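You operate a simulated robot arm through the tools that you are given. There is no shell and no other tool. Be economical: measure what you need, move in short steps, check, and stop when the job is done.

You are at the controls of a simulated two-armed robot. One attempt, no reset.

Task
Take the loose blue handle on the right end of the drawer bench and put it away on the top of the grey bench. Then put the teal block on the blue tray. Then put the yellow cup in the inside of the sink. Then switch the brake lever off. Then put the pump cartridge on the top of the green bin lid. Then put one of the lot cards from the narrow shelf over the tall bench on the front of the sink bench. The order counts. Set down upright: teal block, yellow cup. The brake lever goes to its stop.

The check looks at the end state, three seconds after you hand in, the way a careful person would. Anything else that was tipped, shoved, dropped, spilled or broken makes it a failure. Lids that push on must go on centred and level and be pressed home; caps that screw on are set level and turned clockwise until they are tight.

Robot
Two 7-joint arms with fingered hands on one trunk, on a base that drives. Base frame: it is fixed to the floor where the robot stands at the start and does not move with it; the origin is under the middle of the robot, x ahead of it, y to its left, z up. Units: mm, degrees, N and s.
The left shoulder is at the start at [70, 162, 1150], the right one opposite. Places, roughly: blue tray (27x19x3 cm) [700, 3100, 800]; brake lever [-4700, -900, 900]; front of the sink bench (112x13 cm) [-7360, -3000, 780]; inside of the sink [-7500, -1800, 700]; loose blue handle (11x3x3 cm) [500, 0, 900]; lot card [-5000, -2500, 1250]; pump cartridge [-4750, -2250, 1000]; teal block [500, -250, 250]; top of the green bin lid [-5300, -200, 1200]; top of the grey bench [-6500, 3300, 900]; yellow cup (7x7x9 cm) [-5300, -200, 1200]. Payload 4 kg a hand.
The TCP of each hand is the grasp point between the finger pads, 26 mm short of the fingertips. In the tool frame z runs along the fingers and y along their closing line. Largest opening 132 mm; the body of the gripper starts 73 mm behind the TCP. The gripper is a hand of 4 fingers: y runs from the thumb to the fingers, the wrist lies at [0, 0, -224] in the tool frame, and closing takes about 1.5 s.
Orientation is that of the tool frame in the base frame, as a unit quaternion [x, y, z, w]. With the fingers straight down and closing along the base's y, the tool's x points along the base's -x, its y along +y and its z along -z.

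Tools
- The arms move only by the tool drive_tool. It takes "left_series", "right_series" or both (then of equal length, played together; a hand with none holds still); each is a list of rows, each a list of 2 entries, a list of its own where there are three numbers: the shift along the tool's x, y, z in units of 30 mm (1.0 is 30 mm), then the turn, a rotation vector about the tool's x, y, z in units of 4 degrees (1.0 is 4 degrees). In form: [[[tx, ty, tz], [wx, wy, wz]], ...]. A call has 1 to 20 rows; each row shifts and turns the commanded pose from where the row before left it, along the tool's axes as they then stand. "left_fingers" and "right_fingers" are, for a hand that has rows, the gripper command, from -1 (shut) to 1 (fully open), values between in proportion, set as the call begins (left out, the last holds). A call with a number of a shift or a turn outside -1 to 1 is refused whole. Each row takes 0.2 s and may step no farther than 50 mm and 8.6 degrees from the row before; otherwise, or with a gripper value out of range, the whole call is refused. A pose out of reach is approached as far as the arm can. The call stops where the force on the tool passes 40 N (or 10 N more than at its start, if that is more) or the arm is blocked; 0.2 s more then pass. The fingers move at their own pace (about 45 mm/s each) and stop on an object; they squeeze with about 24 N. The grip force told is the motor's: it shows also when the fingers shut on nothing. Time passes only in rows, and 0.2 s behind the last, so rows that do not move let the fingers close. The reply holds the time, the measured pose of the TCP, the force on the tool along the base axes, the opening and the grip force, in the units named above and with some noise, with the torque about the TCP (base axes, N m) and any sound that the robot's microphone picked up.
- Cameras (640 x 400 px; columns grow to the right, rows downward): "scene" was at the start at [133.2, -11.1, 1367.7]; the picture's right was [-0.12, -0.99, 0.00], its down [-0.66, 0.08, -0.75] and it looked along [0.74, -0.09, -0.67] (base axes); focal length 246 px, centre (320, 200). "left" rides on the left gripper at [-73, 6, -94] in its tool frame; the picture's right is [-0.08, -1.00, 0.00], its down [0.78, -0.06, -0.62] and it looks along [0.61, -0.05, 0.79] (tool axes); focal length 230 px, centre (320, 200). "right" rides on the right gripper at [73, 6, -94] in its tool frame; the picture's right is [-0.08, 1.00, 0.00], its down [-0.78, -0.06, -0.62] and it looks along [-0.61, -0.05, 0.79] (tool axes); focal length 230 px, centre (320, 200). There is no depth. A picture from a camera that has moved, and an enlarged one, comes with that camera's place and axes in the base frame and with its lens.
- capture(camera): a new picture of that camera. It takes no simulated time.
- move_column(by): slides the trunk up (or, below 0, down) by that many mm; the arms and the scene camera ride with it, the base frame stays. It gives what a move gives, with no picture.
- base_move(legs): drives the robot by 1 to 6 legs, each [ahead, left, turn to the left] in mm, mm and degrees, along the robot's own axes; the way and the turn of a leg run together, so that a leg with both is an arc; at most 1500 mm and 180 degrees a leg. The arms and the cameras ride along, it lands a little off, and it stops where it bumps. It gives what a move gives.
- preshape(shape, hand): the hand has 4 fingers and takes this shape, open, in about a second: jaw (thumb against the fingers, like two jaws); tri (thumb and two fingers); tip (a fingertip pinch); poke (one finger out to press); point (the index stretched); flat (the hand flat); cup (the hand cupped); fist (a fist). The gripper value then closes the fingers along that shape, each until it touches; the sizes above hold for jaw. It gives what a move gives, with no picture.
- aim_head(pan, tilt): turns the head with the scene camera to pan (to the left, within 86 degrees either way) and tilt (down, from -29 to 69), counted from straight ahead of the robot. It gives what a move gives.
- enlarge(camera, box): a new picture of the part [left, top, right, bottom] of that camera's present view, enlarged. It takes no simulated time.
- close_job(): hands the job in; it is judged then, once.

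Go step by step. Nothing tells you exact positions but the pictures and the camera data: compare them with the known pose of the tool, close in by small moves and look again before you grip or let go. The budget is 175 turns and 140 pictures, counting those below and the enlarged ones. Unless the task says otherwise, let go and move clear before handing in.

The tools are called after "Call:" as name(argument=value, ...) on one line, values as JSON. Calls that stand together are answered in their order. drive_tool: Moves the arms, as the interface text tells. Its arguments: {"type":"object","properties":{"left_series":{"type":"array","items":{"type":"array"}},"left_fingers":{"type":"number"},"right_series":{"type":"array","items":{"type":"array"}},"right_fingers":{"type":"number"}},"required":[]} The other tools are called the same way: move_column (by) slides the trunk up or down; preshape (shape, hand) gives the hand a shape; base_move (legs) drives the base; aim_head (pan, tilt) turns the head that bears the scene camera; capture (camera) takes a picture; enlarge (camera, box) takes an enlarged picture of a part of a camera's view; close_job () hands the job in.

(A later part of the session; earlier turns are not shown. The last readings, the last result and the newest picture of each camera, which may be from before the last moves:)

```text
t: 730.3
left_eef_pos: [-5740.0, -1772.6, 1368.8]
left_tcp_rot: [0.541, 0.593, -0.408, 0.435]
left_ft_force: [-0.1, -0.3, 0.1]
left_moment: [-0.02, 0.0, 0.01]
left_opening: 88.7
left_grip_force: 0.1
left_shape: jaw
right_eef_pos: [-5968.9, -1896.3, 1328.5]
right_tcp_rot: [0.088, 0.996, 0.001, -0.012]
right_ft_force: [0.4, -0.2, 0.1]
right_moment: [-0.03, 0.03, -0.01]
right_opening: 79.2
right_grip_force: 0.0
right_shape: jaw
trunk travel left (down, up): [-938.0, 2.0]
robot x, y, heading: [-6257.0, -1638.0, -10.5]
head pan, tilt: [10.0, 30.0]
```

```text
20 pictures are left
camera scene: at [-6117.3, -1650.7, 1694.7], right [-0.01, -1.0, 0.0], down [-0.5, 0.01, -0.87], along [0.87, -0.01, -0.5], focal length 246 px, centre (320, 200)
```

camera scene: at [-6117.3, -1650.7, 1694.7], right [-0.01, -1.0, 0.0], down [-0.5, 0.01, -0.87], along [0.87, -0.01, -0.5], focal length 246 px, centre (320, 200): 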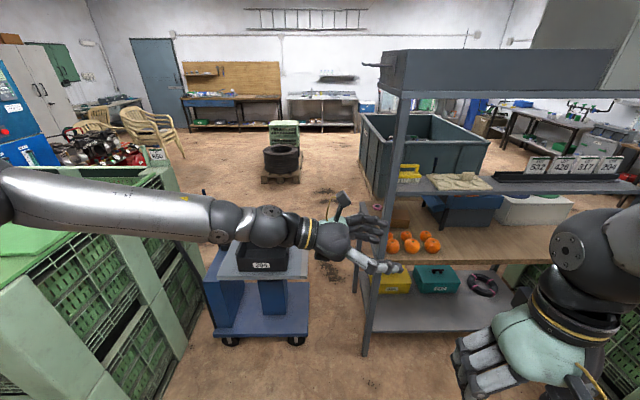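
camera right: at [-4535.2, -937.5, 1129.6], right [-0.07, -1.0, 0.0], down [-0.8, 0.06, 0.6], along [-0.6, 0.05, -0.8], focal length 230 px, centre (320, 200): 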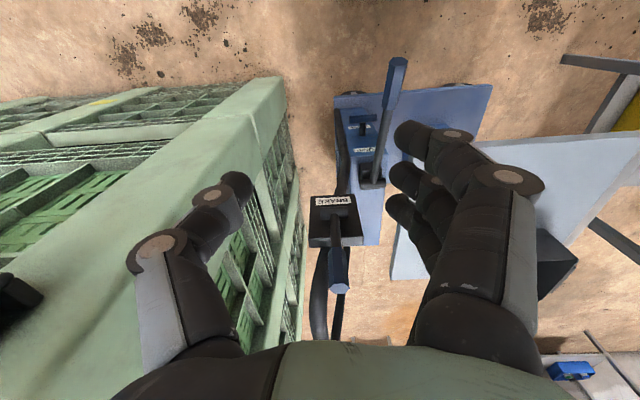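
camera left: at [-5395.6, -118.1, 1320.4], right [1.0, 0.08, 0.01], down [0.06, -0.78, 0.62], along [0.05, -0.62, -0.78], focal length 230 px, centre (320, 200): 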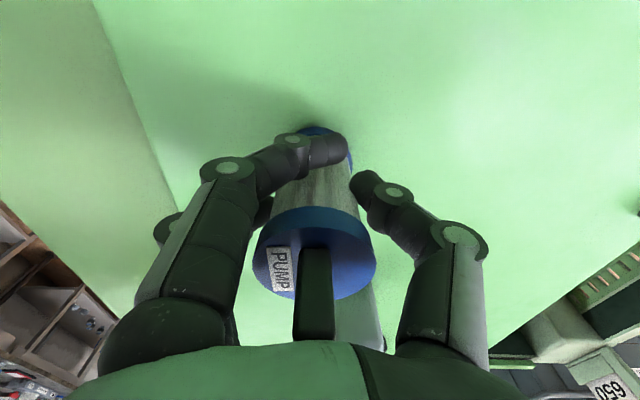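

The hand follows. To keep elbow and forearm clear of the rack post I bring the hand closer to my body before driving in.

Call:
drive_tool(left_series=[[[0.346, -0.775, -0.433], [0, 0, 0]], [[0.346, -0.775, -0.433], [0, 0, 0]], [[0.346, -0.775, -0.433], [0, 0, 0]], [[0.346, -0.775, -0.433], [0, 0, 0]], [[0.346, -0.775, -0.433], [0, 0, 0]], [[0.346, -0.775, -0.433], [0, 0, 0]]], left_fingers=0)

Call:
capture(camera="scene")

```text
t: 731.7
left_eef_pos: [-5866.7, -1725.1, 1386.1]
left_tcp_rot: [0.541, 0.593, -0.409, 0.433]
left_ft_force: [-0.1, 0.6, 0.0]
left_moment: [0.03, -0.03, 0.02]
left_opening: 67.2
left_grip_force: 0.0
left_shape: jaw
left hand out of reach, approached as far as the arm can: row 2, 3, 4, 5, 6
right_eef_pos: [-5969.2, -1894.8, 1329.0]
right_tcp_rot: [0.088, 0.996, -0.001, -0.01]
right_ft_force: [-0.3, 0.9, 0.7]
right_moment: [0.02, 0.02, 0.0]
right_opening: 79.2
right_grip_force: 0.1
right_shape: jaw
trunk travel left (down, up): [-938.0, 2.0]
robot x, y, heading: [-6260.5, -1633.9, -10.8]
head pan, tilt: [10.0, 30.0]
```

```text
19 pictures are left
camera scene: at [-6118.5, -1649.2, 1694.8], right [-0.01, -1.0, 0.0], down [-0.5, 0.01, -0.87], along [0.87, -0.01, -0.5], focal length 246 px, centre (320, 200)
```

scene: 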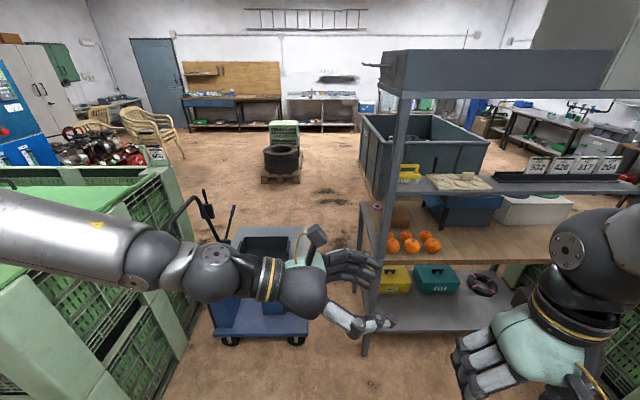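

I re-centre the command, and draw the right hand back and outward so it stays clear of the rack; then lower the trunk 50 mm and drive to a point west of the rack.

Call:
drive_tool(left_series=[[[-1, 0.68, 0.43], [0, 0, 0]], [[-1, 0.68, 0.43], [0, 0, 0]], [[0, 0, 0], [0, 0, 0]], [[0, 0, 0], [0, 0, 0]], [[0, 0, 0], [0, 0, 0]], [[0, 0, 0], [0, 0, 0]], [[0, 0, 0], [0, 0, 0]]], right_series=[[[0.2, -1, 0], [0, 0, 0]], [[0.4, -1, 0], [0, 0, 0]], [[0.8, -1, 0], [0, 0, 0]], [[0.8, -1, 0], [0, 0, 0]], [[0.8, -1, 0], [0, 0, 0]], [[0.8, -1, 0], [0, 0, 0]], [[0.8, -1, 0], [0, 0, 0]]])

Call:
move_column(by=-50)

Call:
base_move(legs=[[490, -695, 0]])

Call:
capture(camera="scene")

```text
t: 733.3
left_eef_pos: [-5821.4, -1763.7, 1434.7]
left_tcp_rot: [0.541, 0.592, -0.409, 0.435]
left_ft_force: [0.0, -0.5, 0.6]
left_moment: [0.02, 0.01, 0.01]
left_opening: 66.5
left_grip_force: 0.1
left_shape: jaw
right_eef_pos: [-5989.7, -1922.4, 1352.9]
right_tcp_rot: [0.089, 0.996, -0.001, -0.011]
right_ft_force: [-0.7, -0.1, 0.1]
right_moment: [0.0, -0.01, 0.03]
right_opening: 79.4
right_grip_force: 0.1
right_shape: jaw
right hand out of reach, approached as far as the arm can: row 2, 3, 4, 5, 6, 7
trunk travel left (down, up): [-938.0, 2.0]
robot x, y, heading: [-6258.0, -1637.2, -10.6]
head pan, tilt: [10.0, 30.0]
```

```text
t: 734.3
left_eef_pos: [-5820.6, -1764.8, 1385.3]
left_tcp_rot: [0.542, 0.592, -0.409, 0.435]
left_ft_force: [0.3, -0.2, -0.5]
left_moment: [0.02, -0.05, -0.01]
left_opening: 67.0
left_grip_force: 0.1
left_shape: jaw
right_eef_pos: [-5987.5, -1922.5, 1303.1]
right_tcp_rot: [0.089, 0.996, 0.0, -0.011]
right_ft_force: [1.1, -0.3, -0.5]
right_moment: [0.01, -0.01, 0.01]
right_opening: 79.4
right_grip_force: 0.0
right_shape: jaw
trunk travel left (down, up): [-888.0, 52.0]
robot x, y, heading: [-6257.3, -1635.6, -10.6]
head pan, tilt: [10.0, 30.0]
```

```text
t: 738.7
left_eef_pos: [-5470.3, -2521.9, 1385.7]
left_tcp_rot: [0.542, 0.592, -0.409, 0.435]
left_ft_force: [-0.9, 0.3, -0.1]
left_moment: [0.0, -0.01, 0.04]
left_opening: 66.8
left_grip_force: 0.0
left_shape: jaw
right_eef_pos: [-5638.9, -2679.3, 1302.7]
right_tcp_rot: [0.089, 0.996, -0.001, -0.011]
right_ft_force: [-0.2, 0.3, -0.5]
right_moment: [-0.04, -0.01, -0.02]
right_opening: 79.3
right_grip_force: 0.0
right_shape: jaw
trunk travel left (down, up): [-888.0, 52.0]
robot x, y, heading: [-5903.6, -2398.4, -11.0]
head pan, tilt: [10.0, 30.0]
```

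```text
18 pictures are left
camera scene: at [-5767.7, -2407.2, 1644.8], right [-0.01, -1.0, 0.0], down [-0.5, 0.01, -0.87], along [0.87, -0.01, -0.5], focal length 246 px, centre (320, 200)
```

scene: 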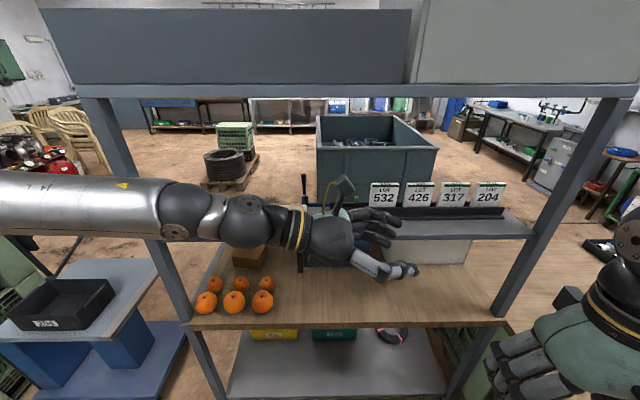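

Clear so far: forearm passes under the top shelf (z ≈ 1573) and beside the post. I lower the trunk 65 mm and drive the hand into the rack, north of card 532.

Call:
move_column(by=-60)

Call:
base_move(legs=[[230, 62, 0]])

Call:
capture(camera="scene")

Call:
capture(camera="left")

```text
t: 739.7
left_eef_pos: [-5470.7, -2523.9, 1324.9]
left_tcp_rot: [0.542, 0.591, -0.41, 0.435]
left_ft_force: [-0.8, -0.3, -0.9]
left_moment: [-0.03, 0.0, -0.02]
left_opening: 66.7
left_grip_force: 0.1
left_shape: jaw
right_eef_pos: [-5638.6, -2681.6, 1242.9]
right_tcp_rot: [0.089, 0.996, 0.0, -0.01]
right_ft_force: [0.4, -0.2, 1.0]
right_moment: [0.01, -0.05, 0.04]
right_opening: 79.1
right_grip_force: 0.1
right_shape: jaw
trunk travel left (down, up): [-828.0, 112.0]
robot x, y, heading: [-5909.1, -2399.3, -10.8]
head pan, tilt: [10.0, 30.0]
```

```text
t: 741.5
left_eef_pos: [-5230.6, -2506.9, 1326.4]
left_tcp_rot: [0.542, 0.592, -0.409, 0.435]
left_ft_force: [0.5, 0.2, 0.3]
left_moment: [-0.04, 0.01, 0.0]
left_opening: 66.5
left_grip_force: 0.1
left_shape: jaw
right_eef_pos: [-5399.1, -2664.4, 1244.0]
right_tcp_rot: [0.089, 0.996, 0.0, -0.01]
right_ft_force: [-0.8, 0.6, -0.4]
right_moment: [0.03, 0.0, 0.0]
right_opening: 79.2
right_grip_force: 0.0
right_shape: jaw
trunk travel left (down, up): [-828.0, 112.0]
robot x, y, heading: [-5666.8, -2381.3, -10.6]
head pan, tilt: [10.0, 30.0]
```

```text
17 pictures are left
camera scene: at [-5528.5, -2391.7, 1584.9], right [-0.01, -1.0, 0.0], down [-0.5, 0.01, -0.87], along [0.87, -0.01, -0.5], focal length 246 px, centre (320, 200)
```

scene: 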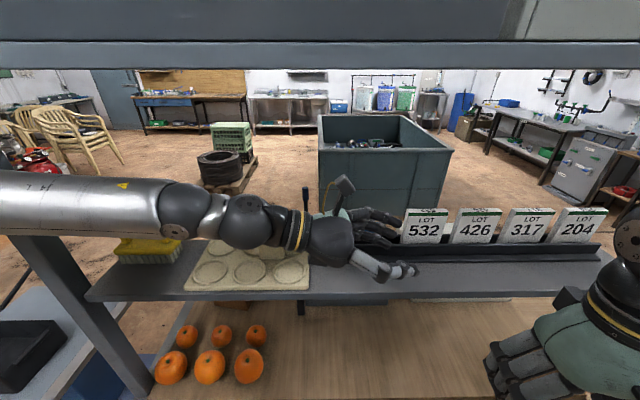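

```text
16 pictures are left
camera left: at [-5229.2, -2436.2, 1422.4], right [-0.99, -0.1, 0.09], down [-0.13, 0.81, -0.57], along [-0.01, -0.58, -0.81], focal length 230 px, centre (320, 200)
```

left: 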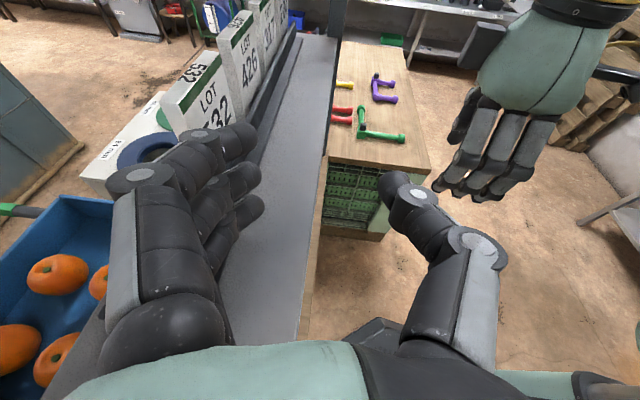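

The left camera sees the cards well: card 532's north edge is at y ≈ -2555, x ≈ -5133, its free part z 1254–1336. I move in another 98 mm east.

Call:
base_move(legs=[[97, 19, 0]])

Call:
capture(camera="left")

Call:
capture(camera="scene")

```text
t: 742.4
left_eef_pos: [-5212.5, -2505.2, 1328.9]
left_tcp_rot: [0.539, 0.595, -0.403, 0.439]
left_ft_force: [0.1, -0.8, 0.0]
left_moment: [0.02, 0.0, -0.01]
left_opening: 66.9
left_grip_force: 0.0
left_shape: jaw
right_eef_pos: [-5381.3, -2665.0, 1244.1]
right_tcp_rot: [0.086, 0.996, 0.001, -0.007]
right_ft_force: [-0.1, 0.0, -0.6]
right_moment: [-0.06, -0.03, 0.0]
right_opening: 79.4
right_grip_force: 0.0
right_shape: jaw
trunk travel left (down, up): [-828.0, 112.0]
robot x, y, heading: [-5644.3, -2379.2, -10.2]
head pan, tilt: [10.0, 30.0]
stopped in leg 1: the robot was blocked; the commanded pose is now the measured one
```

```text
15 pictures are left
camera left: at [-5212.6, -2434.9, 1425.7], right [-0.99, -0.12, 0.08], down [-0.14, 0.81, -0.57], along [0.0, -0.58, -0.81], focal length 230 px, centre (320, 200)
```

left: 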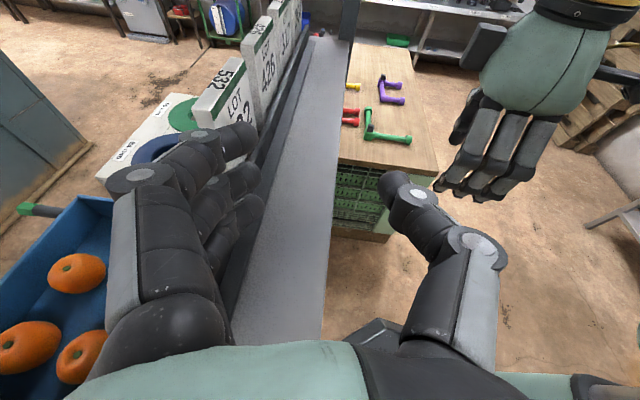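

```text
14 pictures are left
camera scene: at [-5515.0, -2395.5, 1586.1], right [0.0, -1.0, 0.0], down [-0.49, 0.0, -0.87], along [0.87, 0.0, -0.49], focal length 246 px, centre (320, 200)
```

scene: 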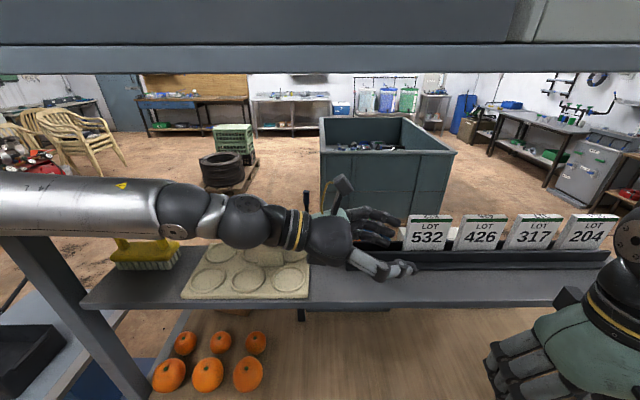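

I was blocked, probably by the elbow against the rack's post. I back out, shift the base south, and carry the hand further to my left so the elbow stays well west of the post.

Call:
base_move(legs=[[-150, 0, 0], [24, -133, 0]])

Call:
drive_tool(left_series=[[[0.227, 0.743, -0.795], [0, 0, 0]], [[0.227, 0.743, -0.795], [0, 0, 0]], [[0.227, 0.743, -0.795], [0, 0, 0]], [[0.227, 0.743, -0.795], [0, 0, 0]]])

```text
t: 744.6
left_eef_pos: [-5350.1, -2607.2, 1324.9]
left_tcp_rot: [0.537, 0.594, -0.409, 0.437]
left_ft_force: [1.0, -0.4, 0.7]
left_moment: [-0.02, -0.02, 0.01]
left_opening: 66.8
left_grip_force: 0.0
left_shape: jaw
right_eef_pos: [-5520.0, -2767.5, 1243.6]
right_tcp_rot: [0.086, 0.996, -0.002, -0.011]
right_ft_force: [1.4, 1.2, -0.7]
right_moment: [-0.06, 0.02, 0.01]
right_opening: 79.1
right_grip_force: 0.2
right_shape: jaw
trunk travel left (down, up): [-828.0, 112.0]
robot x, y, heading: [-5791.0, -2486.3, -10.3]
head pan, tilt: [10.0, 30.0]
```

```text
t: 745.6
left_eef_pos: [-5271.0, -2500.1, 1325.7]
left_tcp_rot: [0.538, 0.595, -0.408, 0.436]
left_ft_force: [-0.3, 0.1, -0.1]
left_moment: [-0.01, 0.02, 0.02]
left_opening: 66.7
left_grip_force: 0.1
left_shape: jaw
right_eef_pos: [-5520.3, -2769.2, 1242.7]
right_tcp_rot: [0.088, 0.996, -0.001, -0.011]
right_ft_force: [-0.1, 0.5, 0.3]
right_moment: [0.0, -0.04, 0.01]
right_opening: 79.3
right_grip_force: 0.1
right_shape: jaw
trunk travel left (down, up): [-828.0, 112.0]
robot x, y, heading: [-5788.4, -2488.9, -10.2]
head pan, tilt: [10.0, 30.0]
```

The hand followed exactly. Now I drive in 140 mm east.

Call:
base_move(legs=[[138, 24, 0]])

Call:
capture(camera="left")

```text
t: 746.9
left_eef_pos: [-5135.9, -2502.8, 1325.8]
left_tcp_rot: [0.539, 0.593, -0.409, 0.437]
left_ft_force: [-0.6, 0.2, 0.7]
left_moment: [-0.03, -0.04, 0.0]
left_opening: 66.5
left_grip_force: 0.0
left_shape: jaw
right_eef_pos: [-5386.2, -2772.0, 1244.1]
right_tcp_rot: [0.087, 0.996, -0.001, -0.009]
right_ft_force: [-0.1, 1.0, 0.2]
right_moment: [0.01, -0.04, 0.04]
right_opening: 79.2
right_grip_force: 0.0
right_shape: jaw
trunk travel left (down, up): [-828.0, 112.0]
robot x, y, heading: [-5651.5, -2490.3, -10.4]
head pan, tilt: [10.0, 30.0]
```

```text
13 pictures are left
camera left: at [-5135.2, -2433.1, 1422.6], right [-0.99, -0.11, 0.09], down [-0.14, 0.81, -0.58], along [-0.01, -0.58, -0.81], focal length 230 px, centre (320, 200)
```

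left: 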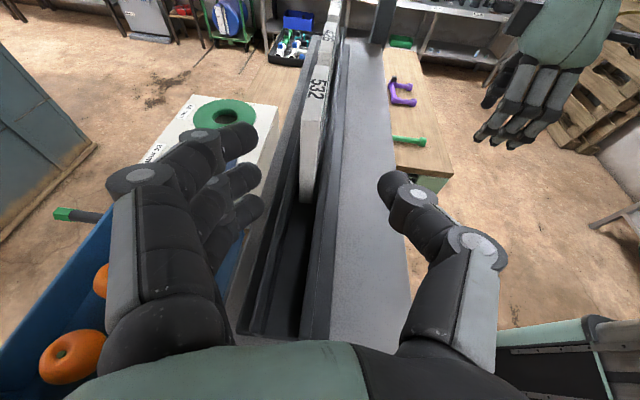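

The card stands right between fingers and thumb. I go 65 mm south along it and close.

Call:
drive_tool(left_series=[[[-0.21, 0.05, 0.695], [0, 0, 0]], [[-0.21, 0.05, 0.695], [0, 0, 0]], [[-0.21, 0.05, 0.695], [0, 0, 0]]])

Call:
drive_tool(left_series=[[[0, 0, 0], [0, 0, 0]], [[0, 0, 0], [0, 0, 0]], [[0, 0, 0], [0, 0, 0]], [[0, 0, 0], [0, 0, 0]], [[0, 0, 0], [0, 0, 0]], [[0, 0, 0], [0, 0, 0]], [[0, 0, 0], [0, 0, 0]]], left_fingers=-1)

Call:
capture(camera="left")

```text
t: 747.7
left_eef_pos: [-5121.3, -2569.5, 1326.1]
left_tcp_rot: [0.538, 0.594, -0.409, 0.435]
left_ft_force: [-0.8, -0.6, -0.4]
left_moment: [-0.01, 0.03, 0.0]
left_opening: 66.8
left_grip_force: 0.0
left_shape: jaw
right_eef_pos: [-5381.1, -2772.0, 1242.1]
right_tcp_rot: [0.088, 0.996, -0.001, -0.011]
right_ft_force: [-0.5, 1.3, -0.4]
right_moment: [0.04, 0.01, -0.01]
right_opening: 79.1
right_grip_force: 0.1
right_shape: jaw
trunk travel left (down, up): [-828.0, 112.0]
robot x, y, heading: [-5655.7, -2485.6, -10.4]
head pan, tilt: [10.0, 30.0]
```

```text
t: 749.3
left_eef_pos: [-5123.0, -2566.7, 1326.7]
left_tcp_rot: [0.538, 0.594, -0.408, 0.437]
left_ft_force: [1.5, -0.6, -1.4]
left_moment: [0.02, -0.14, 0.01]
left_opening: 3.5
left_grip_force: 23.8
left_shape: jaw
right_eef_pos: [-5383.5, -2773.1, 1243.6]
right_tcp_rot: [0.088, 0.996, -0.001, -0.011]
right_ft_force: [-0.4, -0.3, 0.2]
right_moment: [0.01, 0.01, -0.01]
right_opening: 79.2
right_grip_force: 0.1
right_shape: jaw
trunk travel left (down, up): [-828.0, 112.0]
robot x, y, heading: [-5649.2, -2489.0, -10.6]
head pan, tilt: [10.0, 30.0]
```

```text
12 pictures are left
camera left: at [-5121.5, -2497.5, 1422.3], right [-0.99, -0.11, 0.09], down [-0.14, 0.81, -0.57], along [-0.01, -0.58, -0.81], focal length 230 px, centre (320, 200)
```

left: 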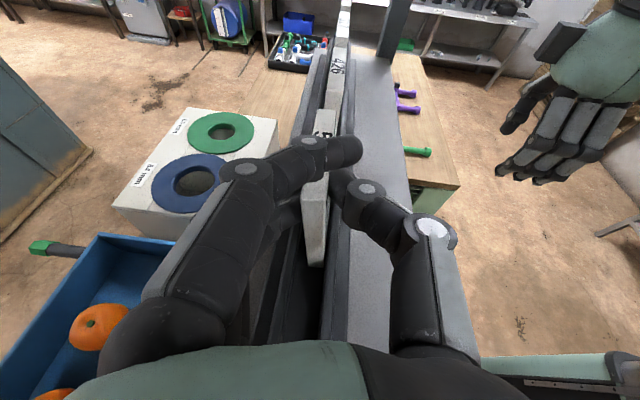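

The card is held. I lift it straight up with the trunk by 60 mm and check.

Call:
move_column(by=60)

Call:
capture(camera="left")

```text
t: 750.3
left_eef_pos: [-5123.2, -2567.5, 1386.9]
left_tcp_rot: [0.538, 0.595, -0.408, 0.436]
left_ft_force: [-0.5, -0.5, -0.2]
left_moment: [0.02, 0.0, 0.01]
left_opening: 3.4
left_grip_force: 24.0
left_shape: jaw
right_eef_pos: [-5383.3, -2770.7, 1302.1]
right_tcp_rot: [0.088, 0.996, -0.001, -0.011]
right_ft_force: [0.5, 0.1, -0.1]
right_moment: [-0.03, 0.03, 0.01]
right_opening: 79.0
right_grip_force: 0.2
right_shape: jaw
trunk travel left (down, up): [-888.0, 52.0]
robot x, y, heading: [-5653.3, -2489.0, -10.6]
head pan, tilt: [10.0, 30.0]
```

```text
11 pictures are left
camera left: at [-5121.5, -2497.7, 1482.0], right [-0.99, -0.11, 0.09], down [-0.14, 0.81, -0.57], along [-0.01, -0.58, -0.81], focal length 230 px, centre (320, 200)
```

left: 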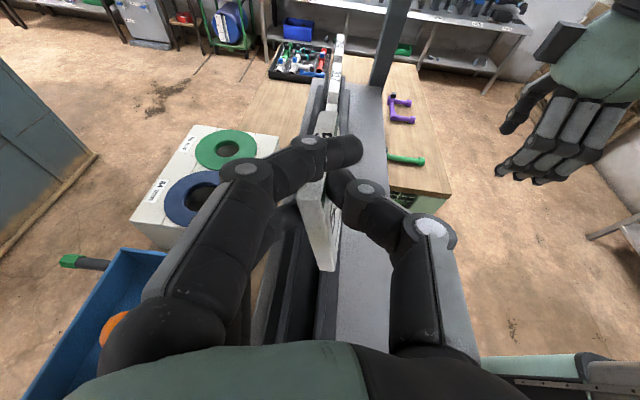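

Card 532 is out of its rail, the others untouched. I back out west, turn toward the sink bench and look at its front edge near y ≈ -3000.

Call:
base_move(legs=[[-295, -55, 0], [-300, -55, 0], [0, 0, 175.6], [250, 700, 0]])

Call:
aim_head(pan=15, tilt=42)

Call:
capture(camera="scene")

```text
t: 764.9
left_eef_pos: [-7213.5, -2985.3, 1386.8]
left_tcp_rot: [0.573, -0.562, -0.419, -0.425]
left_ft_force: [-0.1, 0.2, 0.0]
left_moment: [-0.05, 0.03, -0.04]
left_opening: 3.4
left_grip_force: 24.3
left_shape: jaw
right_eef_pos: [-6937.9, -2801.9, 1303.0]
right_tcp_rot: [0.992, -0.128, 0.011, -0.001]
right_ft_force: [-0.3, -0.2, -0.2]
right_moment: [-0.04, -0.02, -0.02]
right_opening: 79.2
right_grip_force: 0.0
right_shape: jaw
trunk travel left (down, up): [-888.0, 52.0]
robot x, y, heading: [-6690.9, -3108.0, 164.9]
head pan, tilt: [10.0, 30.0]
```

```text
t: 765.7
left_eef_pos: [-7214.1, -2986.2, 1385.6]
left_tcp_rot: [0.572, -0.561, -0.42, -0.426]
left_ft_force: [-0.3, 0.6, -0.8]
left_moment: [-0.01, 0.0, 0.01]
left_opening: 3.2
left_grip_force: 24.0
left_shape: jaw
right_eef_pos: [-6937.7, -2802.1, 1303.4]
right_tcp_rot: [0.992, -0.127, 0.011, -0.001]
right_ft_force: [-0.6, -0.5, -0.8]
right_moment: [-0.02, 0.01, 0.01]
right_opening: 79.4
right_grip_force: 0.1
right_shape: jaw
trunk travel left (down, up): [-888.0, 52.0]
robot x, y, heading: [-6689.5, -3102.2, 165.0]
head pan, tilt: [15.0, 42.0]
```

```text
10 pictures are left
camera scene: at [-6825.3, -3094.1, 1626.4], right [0.0, 1.0, 0.0], down [0.67, 0.0, -0.74], along [-0.74, 0.0, -0.67], focal length 246 px, centre (320, 200)
```

scene: 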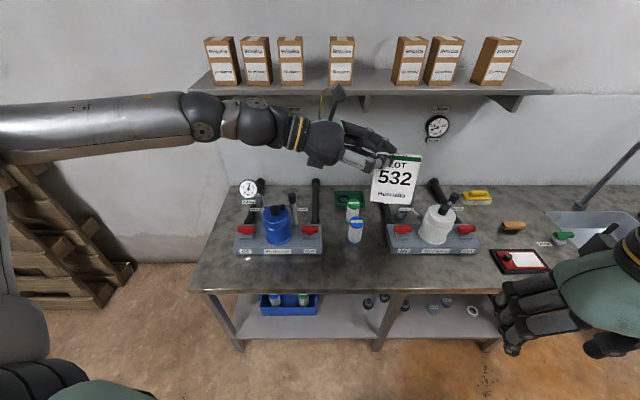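

The front strip of the bench is free between x ≈ -7430 and -7278; the card hangs from my fingers with its bottom about 87 mm below the TCP. I roll the hand 48° so the card leans, and drive to put it over the strip at y ≈ -2970.

Call:
drive_tool(left_series=[[[0, 0, 0], [0, 0, -1]], [[0, 0, 0], [0, 0, -1]], [[0, 0, 0], [0, 0, -1]], [[0, 0, 0], [0, 0, -1]], [[0, 0, 0], [0, 0, -1]], [[0, 0, 0], [0, 0, -1]], [[0, 0, 0], [0, 0, -1]], [[0, 0, 0], [0, 0, -1]], [[0, 0, 0], [0, 0, -1]], [[0, 0, 0], [0, 0, -1]], [[0, 0, 0], [0, 0, -1]], [[0, 0, 0], [0, 0, -1]]])

Call:
base_move(legs=[[157, 42, 0]])

Call:
capture(camera="scene")

```text
t: 768.3
left_eef_pos: [-7214.2, -2985.6, 1386.0]
left_tcp_rot: [0.751, -0.28, -0.209, -0.56]
left_ft_force: [-0.3, -1.1, -0.5]
left_moment: [-0.01, 0.0, -0.01]
left_opening: 3.1
left_grip_force: 23.7
left_shape: jaw
right_eef_pos: [-6938.1, -2802.6, 1302.6]
right_tcp_rot: [0.992, -0.127, 0.011, 0.0]
right_ft_force: [0.0, 0.6, 0.1]
right_moment: [-0.05, 0.03, 0.0]
right_opening: 79.3
right_grip_force: 0.0
right_shape: jaw
trunk travel left (down, up): [-888.0, 52.0]
robot x, y, heading: [-6688.9, -3105.3, 165.1]
head pan, tilt: [15.0, 42.0]
```

```text
t: 769.7
left_eef_pos: [-7375.5, -2984.4, 1388.3]
left_tcp_rot: [0.751, -0.282, -0.211, -0.559]
left_ft_force: [-0.1, -0.2, -1.2]
left_moment: [-0.03, 0.01, 0.01]
left_opening: 2.9
left_grip_force: 24.7
left_shape: jaw
right_eef_pos: [-7101.2, -2802.0, 1304.3]
right_tcp_rot: [0.992, -0.127, 0.008, -0.001]
right_ft_force: [0.7, 0.2, 0.1]
right_moment: [-0.01, 0.02, 0.02]
right_opening: 79.4
right_grip_force: 0.0
right_shape: jaw
trunk travel left (down, up): [-888.0, 52.0]
robot x, y, heading: [-6855.2, -3108.0, 164.9]
head pan, tilt: [15.0, 42.0]
```

```text
9 pictures are left
camera scene: at [-6986.0, -3093.4, 1626.8], right [0.0, 1.0, 0.0], down [0.67, 0.0, -0.74], along [-0.74, 0.0, -0.67], focal length 246 px, centre (320, 200)
```

scene: 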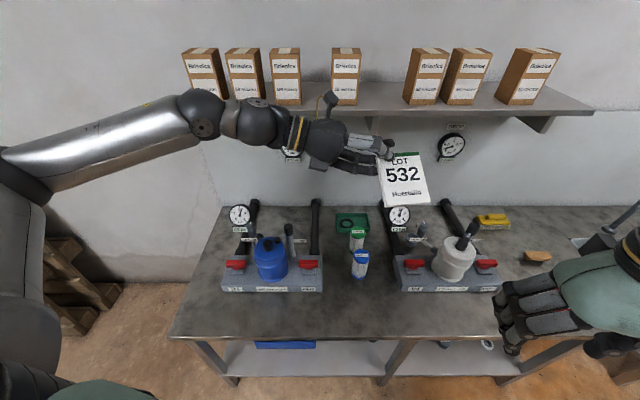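

The card leans as wanted. I lower the trunk in two stages.

Call:
move_column(by=-400)

Call:
move_column(by=-80)

Call:
capture(camera="scene")

Call:
capture(camera="left")

```text
t: 773.5
left_eef_pos: [-7379.0, -2984.4, 986.0]
left_tcp_rot: [0.751, -0.28, -0.211, -0.559]
left_ft_force: [-0.4, -0.7, 0.1]
left_moment: [-0.02, 0.01, -0.01]
left_opening: 3.0
left_grip_force: 24.1
left_shape: jaw
right_eef_pos: [-7104.1, -2802.1, 902.9]
right_tcp_rot: [0.992, -0.127, 0.01, -0.001]
right_ft_force: [-0.4, -0.4, 0.4]
right_moment: [0.02, 0.04, 0.03]
right_opening: 79.4
right_grip_force: 0.0
right_shape: jaw
trunk travel left (down, up): [-488.0, 452.0]
robot x, y, heading: [-6856.9, -3105.4, 165.0]
head pan, tilt: [15.0, 42.0]
```

```text
t: 774.7
left_eef_pos: [-7378.8, -2984.7, 906.4]
left_tcp_rot: [0.751, -0.28, -0.211, -0.559]
left_ft_force: [-0.7, 0.1, -0.4]
left_moment: [-0.03, -0.02, 0.03]
left_opening: 3.0
left_grip_force: 24.2
left_shape: jaw
right_eef_pos: [-7104.3, -2801.9, 824.2]
right_tcp_rot: [0.992, -0.128, 0.011, -0.001]
right_ft_force: [-0.5, 0.6, 0.4]
right_moment: [-0.01, 0.01, -0.01]
right_opening: 79.2
right_grip_force: 0.0
right_shape: jaw
trunk travel left (down, up): [-408.0, 532.0]
robot x, y, heading: [-6856.9, -3103.8, 164.9]
head pan, tilt: [15.0, 42.0]
```

```text
8 pictures are left
camera scene: at [-6990.2, -3093.5, 1146.5], right [0.0, 1.0, 0.0], down [0.67, 0.0, -0.74], along [-0.74, 0.0, -0.67], focal length 246 px, centre (320, 200)
```

scene: 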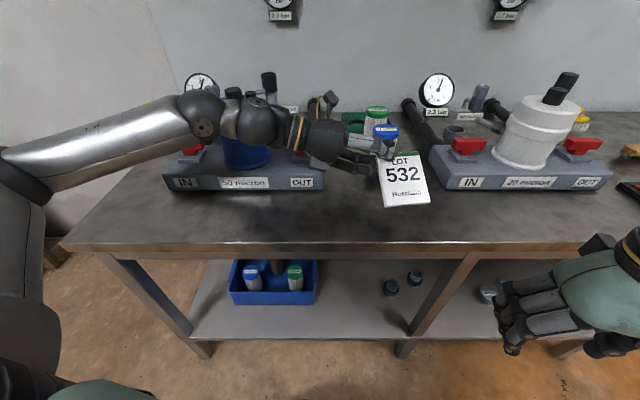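

```text
7 pictures are left
camera left: at [-7437.3, -3060.9, 974.4], right [0.6, 0.23, 0.77], down [0.63, -0.72, -0.27], along [0.49, 0.65, -0.58], focal length 230 px, centre (320, 200)
```

left: 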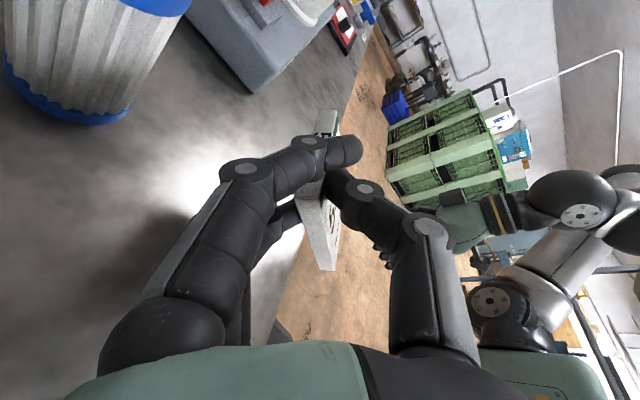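

The palm would come close to the blue tray's end, so I shift the hand 70 mm north and 18 mm toward me, then lower further.

Call:
drive_tool(left_series=[[[0, -0.3, 0.745], [0, 0, 0]], [[0, -0.3, 0.745], [0, 0, 0]], [[0, -0.3, 0.745], [0, 0, 0]]])

Call:
move_column(by=-40)

Call:
enlarge(camera="scene", box=[290, 80, 490, 205])

```text
t: 775.5
left_eef_pos: [-7360.7, -2915.0, 905.3]
left_tcp_rot: [0.751, -0.28, -0.21, -0.559]
left_ft_force: [-0.5, -0.1, -0.4]
left_moment: [-0.02, 0.04, 0.01]
left_opening: 3.2
left_grip_force: 23.7
left_shape: jaw
right_eef_pos: [-7103.9, -2802.2, 822.7]
right_tcp_rot: [0.992, -0.127, 0.01, 0.0]
right_ft_force: [0.4, 0.6, -0.5]
right_moment: [-0.01, 0.0, -0.04]
right_opening: 79.2
right_grip_force: 0.0
right_shape: jaw
trunk travel left (down, up): [-408.0, 532.0]
robot x, y, heading: [-6859.8, -3105.0, 164.9]
head pan, tilt: [15.0, 42.0]
```

```text
t: 776.3
left_eef_pos: [-7360.2, -2912.7, 865.6]
left_tcp_rot: [0.751, -0.28, -0.211, -0.559]
left_ft_force: [0.1, -0.3, 0.3]
left_moment: [-0.05, 0.02, -0.01]
left_opening: 3.1
left_grip_force: 23.5
left_shape: jaw
right_eef_pos: [-7104.0, -2803.1, 783.7]
right_tcp_rot: [0.992, -0.127, 0.01, 0.0]
right_ft_force: [0.1, 0.1, 0.0]
right_moment: [0.0, 0.01, -0.02]
right_opening: 79.2
right_grip_force: 0.1
right_shape: jaw
trunk travel left (down, up): [-368.0, 572.0]
robot x, y, heading: [-6860.8, -3108.5, 164.9]
head pan, tilt: [15.0, 42.0]
```

```text
3.20 times, centred on (390, 142) of scene
camera zoom: at [-6990.2, -3093.4, 1106.4], right [0.0, 1.0, 0.0], down [0.67, 0.0, -0.74], along [-0.74, 0.0, -0.67], focal length 788 px, centre (96, 384)
```

zoom: 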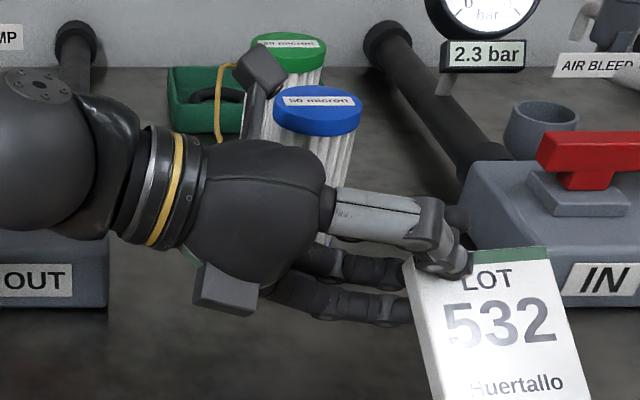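

All clear. I lower the card slowly to contact.

Call:
drive_tool(left_series=[[[0.105, 0.12, 0.0475], [0, 0, 0]], [[0.105, 0.12, 0.0475], [0, 0, 0]], [[0.105, 0.12, 0.0475], [0, 0, 0]], [[0.105, 0.12, 0.0475], [0, 0, 0]]])

```text
t: 777.3
left_eef_pos: [-7359.8, -2913.6, 846.3]
left_tcp_rot: [0.751, -0.28, -0.209, -0.56]
left_ft_force: [-0.3, -0.6, -1.3]
left_moment: [-0.07, 0.0, -0.02]
left_opening: 3.1
left_grip_force: 23.8
left_shape: jaw
right_eef_pos: [-7103.5, -2801.8, 782.8]
right_tcp_rot: [0.992, -0.127, 0.01, 0.0]
right_ft_force: [-0.2, 0.2, -0.2]
right_moment: [-0.02, -0.01, 0.02]
right_opening: 79.5
right_grip_force: 0.1
right_shape: jaw
trunk travel left (down, up): [-368.0, 572.0]
robot x, y, heading: [-6858.7, -3104.7, 165.0]
head pan, tilt: [15.0, 42.0]
```

Call:
drive_tool(left_series=[[[0.084, 0.096, 0.038], [0, 0, 0]], [[0.084, 0.096, 0.038], [0, 0, 0]], [[0.084, 0.096, 0.038], [0, 0, 0]], [[0, 0, 0], [0, 0, 0]]])

Call:
capture(camera="scene")

```text
t: 778.3
left_eef_pos: [-7361.3, -2914.2, 835.8]
left_tcp_rot: [0.751, -0.28, -0.21, -0.56]
left_ft_force: [-1.0, 0.1, 1.3]
left_moment: [-0.01, -0.11, 0.03]
left_opening: 3.0
left_grip_force: 24.1
left_shape: jaw
right_eef_pos: [-7104.1, -2802.3, 783.4]
right_tcp_rot: [0.992, -0.127, 0.011, 0.0]
right_ft_force: [0.3, 1.2, -0.4]
right_moment: [0.03, 0.03, 0.0]
right_opening: 79.3
right_grip_force: 0.0
right_shape: jaw
trunk travel left (down, up): [-368.0, 572.0]
robot x, y, heading: [-6859.6, -3105.7, 164.9]
head pan, tilt: [15.0, 42.0]
```

```text
5 pictures are left
camera scene: at [-6990.4, -3093.4, 1106.4], right [0.0, 1.0, 0.0], down [0.67, 0.0, -0.74], along [-0.74, 0.0, -0.67], focal length 246 px, centre (320, 200)
```

scene: 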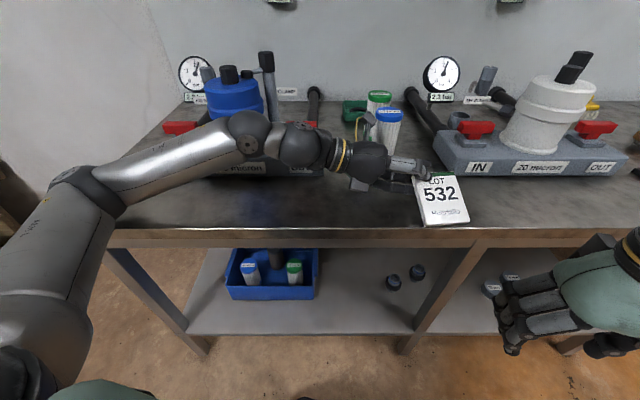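

The card's lower edge touches about 18 mm inside the bench edge. I shift 13 mm west, open slightly, and draw the hand back along its own axis so the card settles flat.

Call:
drive_tool(left_series=[[[-0.19, 0.12, -0.01], [0, 0, 0]], [[-0.19, 0.12, -0.01], [0, 0, 0]], [[0, 0, 0], [0, 0, 0]]])

Call:
drive_tool(left_series=[[[0, 0, 0], [0, 0, 0]], [[0, 0, 0], [0, 0, 0]], [[0, 0, 0], [0, 0, 0]], [[0, 0, -0.35], [0, 0, 0]], [[0, 0, -0.35], [0, 0, 0]], [[0, 0, -0.35], [0, 0, 0]], [[0, 0, -0.35], [0, 0, 0]], [[0, 0, -0.35], [0, 0, 0]]], left_fingers=-0.6)

Call:
capture(camera="scene")

```text
t: 779.1
left_eef_pos: [-7373.1, -2915.8, 839.3]
left_tcp_rot: [0.751, -0.28, -0.212, -0.559]
left_ft_force: [-0.2, -0.5, -1.1]
left_moment: [-0.01, 0.01, -0.02]
left_opening: 3.2
left_grip_force: 24.0
left_shape: jaw
right_eef_pos: [-7103.3, -2802.0, 784.7]
right_tcp_rot: [0.992, -0.126, 0.01, -0.001]
right_ft_force: [-0.5, 0.8, -0.3]
right_moment: [-0.01, 0.03, 0.01]
right_opening: 79.2
right_grip_force: 0.0
right_shape: jaw
trunk travel left (down, up): [-368.0, 572.0]
robot x, y, heading: [-6860.4, -3105.2, 164.9]
head pan, tilt: [15.0, 42.0]
```

```text
t: 780.9
left_eef_pos: [-7371.8, -2963.7, 851.3]
left_tcp_rot: [0.753, -0.28, -0.21, -0.557]
left_ft_force: [-0.2, 0.9, 1.2]
left_moment: [-0.09, -0.01, 0.01]
left_opening: 26.1
left_grip_force: 0.0
left_shape: jaw
right_eef_pos: [-7103.1, -2799.9, 782.3]
right_tcp_rot: [0.992, -0.126, 0.009, 0.001]
right_ft_force: [0.7, 0.9, 0.6]
right_moment: [-0.03, 0.01, -0.02]
right_opening: 79.3
right_grip_force: 0.0
right_shape: jaw
trunk travel left (down, up): [-368.0, 572.0]
robot x, y, heading: [-6855.1, -3103.3, 165.1]
head pan, tilt: [15.0, 42.0]
```

```text
4 pictures are left
camera scene: at [-6987.8, -3089.8, 1106.5], right [0.0, 1.0, 0.0], down [0.67, 0.0, -0.74], along [-0.74, 0.0, -0.67], focal length 246 px, centre (320, 200)
```

scene: 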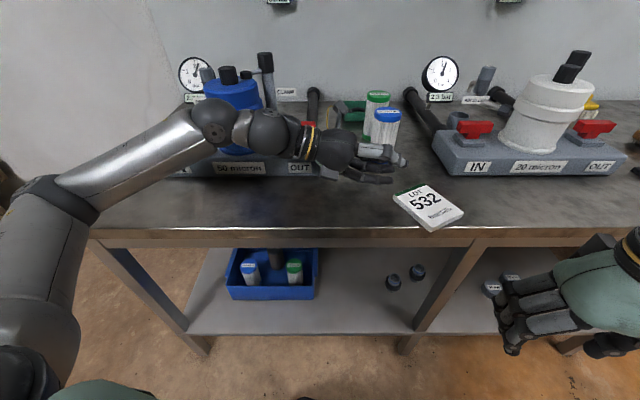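

The card lies flat; I check how close its corner is to the edge.

Call:
enlarge(camera="scene", box=[350, 160, 494, 250])

```text
4.44 times, centred on (422, 205) of scene
camera zoom: at [-6987.8, -3089.8, 1106.5], right [0.0, 1.0, 0.0], down [0.67, 0.0, -0.74], along [-0.74, 0.0, -0.67], focal length 1094 px, centre (-133, 178)
```

zoom: 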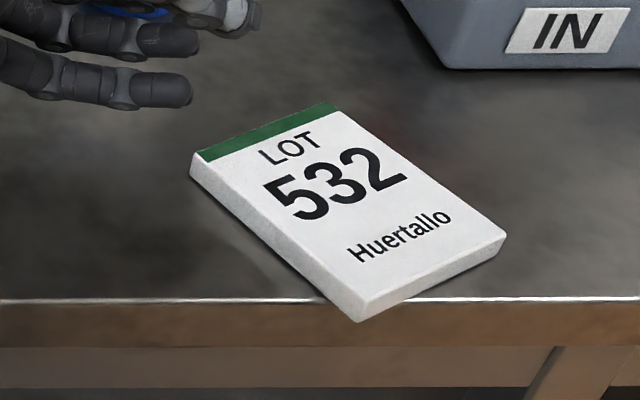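

One corner of the card overhangs the edge by about 12 mm. I'll draw the left hand up and away, then press the card lightly from above with the right fingertips and slide it about 40 mm inward.

Call:
drive_tool(left_series=[[[-0.1, -0.1, -0.9], [0, 0, 0]], [[-0.63, -0.72, -0.6], [0, 0, 0]], [[-0.63, -0.72, -0.9], [0, 0, 0]], [[-0.63, -0.72, -0.9], [0, 0, 0]], [[-0.63, -0.72, -0.6], [0, 0, 0]], [[-0.63, -0.72, -0.3], [0, 0, 0]], [[0, 0, 0], [0, 0, 0]], [[0, 0, 0], [0, 0, 0]], [[0, 0, 0], [0, 0, 0]], [[0, 0, 0], [0, 0, 0]], [[0, 0, 0], [0, 0, 0]], [[0, 0, 0], [0, 0, 0]]], right_series=[[[0, 0, -0.8], [0, 0, 0]], [[0, 0, -0.8], [0, 0, 0]], [[0, 0, -0.8], [0, 0, 0]], [[0, 0, -0.8], [0, 0, 0]], [[0, 0, 0], [0, 0, 0]], [[-0.877, 0.638, 0], [0, 0, 0]], [[-0.877, 0.638, 0], [0, 0, 0]], [[-0.877, 0.638, 0], [0, 0, 0]], [[-0.877, 0.638, 0], [0, 0, 0]], [[-0.877, 0.638, 0], [0, 0, 0]], [[-0.877, 0.638, 0], [0, 0, 0]], [[-0.877, 0.638, 0], [0, 0, 0]]], right_fingers=-1)

Call:
capture(camera="right")

```text
t: 783.5
left_eef_pos: [-7373.3, -3042.3, 1028.3]
left_tcp_rot: [0.752, -0.28, -0.21, -0.559]
left_ft_force: [-0.3, -0.1, -0.5]
left_moment: [-0.03, 0.0, 0.0]
left_opening: 26.1
left_grip_force: 0.1
left_shape: jaw
right_eef_pos: [-7240.1, -2834.5, 834.1]
right_tcp_rot: [0.992, -0.127, 0.009, 0.001]
right_ft_force: [-0.3, 0.0, -0.4]
right_moment: [0.0, -0.01, 0.0]
right_opening: 0.0
right_grip_force: 23.9
right_shape: jaw
right hand out of reach, approached as far as the arm can: row 9, 10, 11, 12
trunk travel left (down, up): [-368.0, 572.0]
robot x, y, heading: [-6860.5, -3104.5, 165.1]
head pan, tilt: [15.0, 42.0]
```

```text
2 pictures are left
camera right: at [-7172.2, -2857.9, 929.0], right [-0.33, -0.95, 0.0], down [-0.75, 0.26, 0.6], along [-0.57, 0.2, -0.8], focal length 230 px, centre (320, 200)
```

right: 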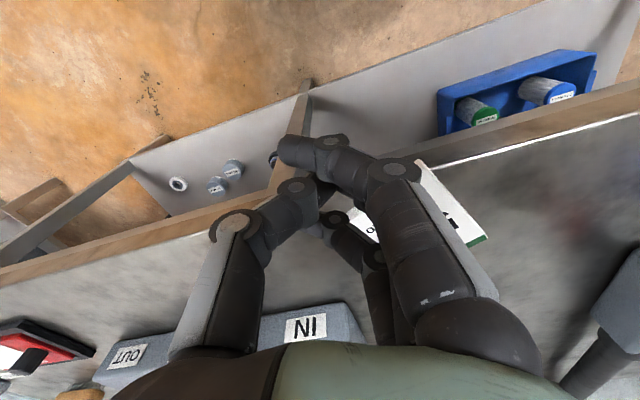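

The right hand's command had been folded in too close to the body; I command it up and onward to above the card's middle.

Call:
drive_tool(right_series=[[[0, 0, -0.9], [0, 0, 0]], [[-0.857, 0.81, 0], [0, 0, 0]], [[-0.857, 0.81, 0], [0, 0, 0]], [[-0.857, 0.81, 0], [0, 0, 0]], [[-0.857, 0.81, 0], [0, 0, 0]], [[-0.857, 0.81, 0], [0, 0, 0]], [[-0.857, 0.81, 0], [0, 0, 0]], [[-0.857, 0.81, 0], [0, 0, 0]]])

```text
t: 785.3
left_eef_pos: [-7374.3, -3041.3, 1028.7]
left_tcp_rot: [0.751, -0.28, -0.21, -0.559]
left_ft_force: [0.3, 0.3, 0.7]
left_moment: [0.0, 0.02, 0.01]
left_opening: 26.5
left_grip_force: 0.1
left_shape: jaw
right_eef_pos: [-7258.7, -2828.7, 805.9]
right_tcp_rot: [0.992, -0.128, 0.008, 0.001]
right_ft_force: [0.3, -0.5, 0.7]
right_moment: [0.01, -0.02, 0.02]
right_opening: 0.2
right_grip_force: 24.1
right_shape: jaw
right hand out of reach, approached as far as the arm can: row 1, 2, 3, 4, 5, 6, 7, 8
trunk travel left (down, up): [-368.0, 572.0]
robot x, y, heading: [-6857.8, -3104.1, 165.1]
head pan, tilt: [15.0, 42.0]
```

The arm can't reach that far in at this height; with the trunk 110 mm higher and the hand correspondingly lower relative to it, it should. I raise the trunk first (keeps the fingers clear), then lower the command.

Call:
move_column(by=110)

Call:
drive_tool(right_series=[[[0, 0, 0.9], [0, 0, 0]], [[0, 0, 0.9], [0, 0, 0]], [[0, 0, 0.9], [0, 0, 0]], [[0, 0, 0.9], [0, 0, 0]]])

```text
t: 786.8
left_eef_pos: [-7374.3, -3041.0, 1138.1]
left_tcp_rot: [0.751, -0.28, -0.211, -0.559]
left_ft_force: [-0.4, -0.2, -0.3]
left_moment: [0.01, -0.02, -0.02]
left_opening: 26.2
left_grip_force: 0.1
left_shape: jaw
right_eef_pos: [-7258.7, -2829.8, 915.7]
right_tcp_rot: [0.992, -0.128, 0.009, 0.001]
right_ft_force: [-0.2, -0.2, -0.5]
right_moment: [0.04, 0.0, 0.02]
right_opening: 0.1
right_grip_force: 23.9
right_shape: jaw
trunk travel left (down, up): [-478.0, 462.0]
robot x, y, heading: [-6855.2, -3105.6, 164.8]
head pan, tilt: [15.0, 42.0]
```

```text
t: 787.8
left_eef_pos: [-7376.0, -3039.9, 1138.0]
left_tcp_rot: [0.752, -0.28, -0.211, -0.559]
left_ft_force: [1.0, -0.1, 0.3]
left_moment: [0.0, -0.02, -0.05]
left_opening: 25.9
left_grip_force: 0.1
left_shape: jaw
right_eef_pos: [-7256.5, -2828.3, 808.2]
right_tcp_rot: [0.992, -0.127, 0.009, 0.001]
right_ft_force: [-0.3, 0.3, -1.0]
right_moment: [-0.01, 0.01, 0.0]
right_opening: 0.0
right_grip_force: 23.6
right_shape: jaw
trunk travel left (down, up): [-478.0, 462.0]
robot x, y, heading: [-6858.5, -3107.3, 164.6]
head pan, tilt: [15.0, 42.0]
```

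Now the command equals the measured pose again. I rise 70 mm and move over the middle of the card.

Call:
drive_tool(right_series=[[[0, 0, -0.8], [0, 0, 0]], [[0, 0, -0.8], [0, 0, 0]], [[0, 0, -0.6], [0, 0, 0]], [[-0.47, 0.755, 0], [0, 0, 0]], [[-0.47, 0.755, 0], [0, 0, 0]], [[-0.47, 0.755, 0], [0, 0, 0]]])

```text
t: 789.2
left_eef_pos: [-7375.7, -3041.5, 1138.3]
left_tcp_rot: [0.752, -0.279, -0.211, -0.559]
left_ft_force: [-0.7, -0.4, -1.1]
left_moment: [-0.02, -0.03, -0.03]
left_opening: 26.2
left_grip_force: 0.0
left_shape: jaw
right_eef_pos: [-7269.6, -2838.6, 869.5]
right_tcp_rot: [0.992, -0.127, 0.008, 0.002]
right_ft_force: [-0.2, -1.0, 0.3]
right_moment: [-0.02, -0.01, 0.04]
right_opening: 0.0
right_grip_force: 24.0
right_shape: jaw
right hand out of reach, approached as far as the arm can: row 4, 5, 6
trunk travel left (down, up): [-478.0, 462.0]
robot x, y, heading: [-6858.6, -3102.4, 164.9]
head pan, tilt: [15.0, 42.0]
```

The arm stays at a limit, so I use the base instead to bring the right fingertips over the card.

Call:
base_move(legs=[[33, 55, 0]])

Call:
capture(camera="right")

```text
t: 790.1
left_eef_pos: [-7422.3, -3086.2, 1138.6]
left_tcp_rot: [0.751, -0.28, -0.211, -0.56]
left_ft_force: [0.5, 0.3, -0.6]
left_moment: [0.01, -0.01, 0.0]
left_opening: 26.3
left_grip_force: 0.0
left_shape: jaw
right_eef_pos: [-7316.6, -2883.1, 869.5]
right_tcp_rot: [0.992, -0.126, 0.009, 0.003]
right_ft_force: [-1.0, -0.7, -0.6]
right_moment: [0.02, -0.03, 0.01]
right_opening: 0.2
right_grip_force: 23.7
right_shape: jaw
trunk travel left (down, up): [-478.0, 462.0]
robot x, y, heading: [-6907.7, -3150.4, 165.0]
head pan, tilt: [15.0, 42.0]
```

```text
1 pictures are left
camera right: at [-7248.1, -2907.1, 964.8], right [-0.33, -0.95, 0.0], down [-0.75, 0.26, 0.6], along [-0.57, 0.19, -0.8], focal length 230 px, centre (320, 200)
```

right: 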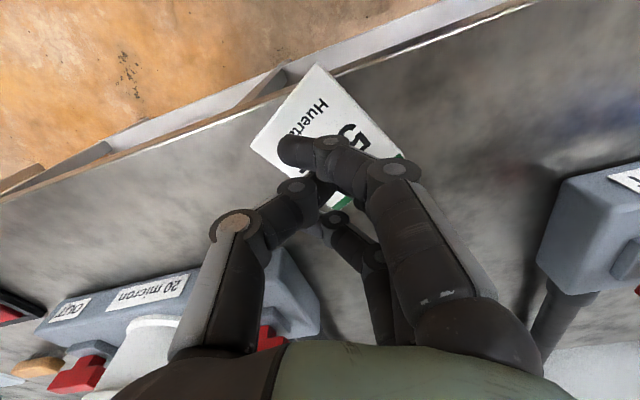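

The fingertips are above the middle of the card. I lower to a light touch.

Call:
drive_tool(right_series=[[[0, 0, 0.5], [0, 0, 0]], [[0, 0, 0.5], [0, 0, 0]], [[0, 0, 0.25], [0, 0, 0]], [[0, 0, 0.12], [0, 0, 0]], [[0, 0, 0], [0, 0, 0]]])

```text
t: 791.4
left_eef_pos: [-7420.9, -3086.0, 1138.5]
left_tcp_rot: [0.752, -0.28, -0.21, -0.559]
left_ft_force: [-0.2, -0.3, -0.9]
left_moment: [0.01, 0.03, -0.01]
left_opening: 26.1
left_grip_force: 0.1
left_shape: jaw
right_eef_pos: [-7314.4, -2884.3, 828.6]
right_tcp_rot: [0.992, -0.127, 0.009, 0.003]
right_ft_force: [-0.2, -0.4, 1.0]
right_moment: [0.0, 0.0, 0.0]
right_opening: 0.0
right_grip_force: 24.0
right_shape: jaw
trunk travel left (down, up): [-478.0, 462.0]
robot x, y, heading: [-6904.9, -3151.1, 164.8]
head pan, tilt: [15.0, 42.0]
```

Call:
drive_tool(right_series=[[[0, 0, 0.1], [0, 0, 0]], [[0, 0, 0.1], [0, 0, 0]], [[0, 0, 0], [0, 0, 0]]])

```text
t: 792.1
left_eef_pos: [-7419.6, -3087.5, 1139.8]
left_tcp_rot: [0.751, -0.28, -0.212, -0.559]
left_ft_force: [-0.4, -0.2, -0.7]
left_moment: [0.01, 0.01, -0.02]
left_opening: 26.1
left_grip_force: 0.0
left_shape: jaw
right_eef_pos: [-7315.0, -2885.4, 824.5]
right_tcp_rot: [0.992, -0.126, 0.007, 0.003]
right_ft_force: [-1.7, -0.7, 12.6]
right_moment: [-0.11, 0.1, -0.05]
right_opening: 0.2
right_grip_force: 24.3
right_shape: jaw
trunk travel left (down, up): [-478.0, 462.0]
robot x, y, heading: [-6906.6, -3149.9, 164.9]
head pan, tilt: [15.0, 42.0]
```

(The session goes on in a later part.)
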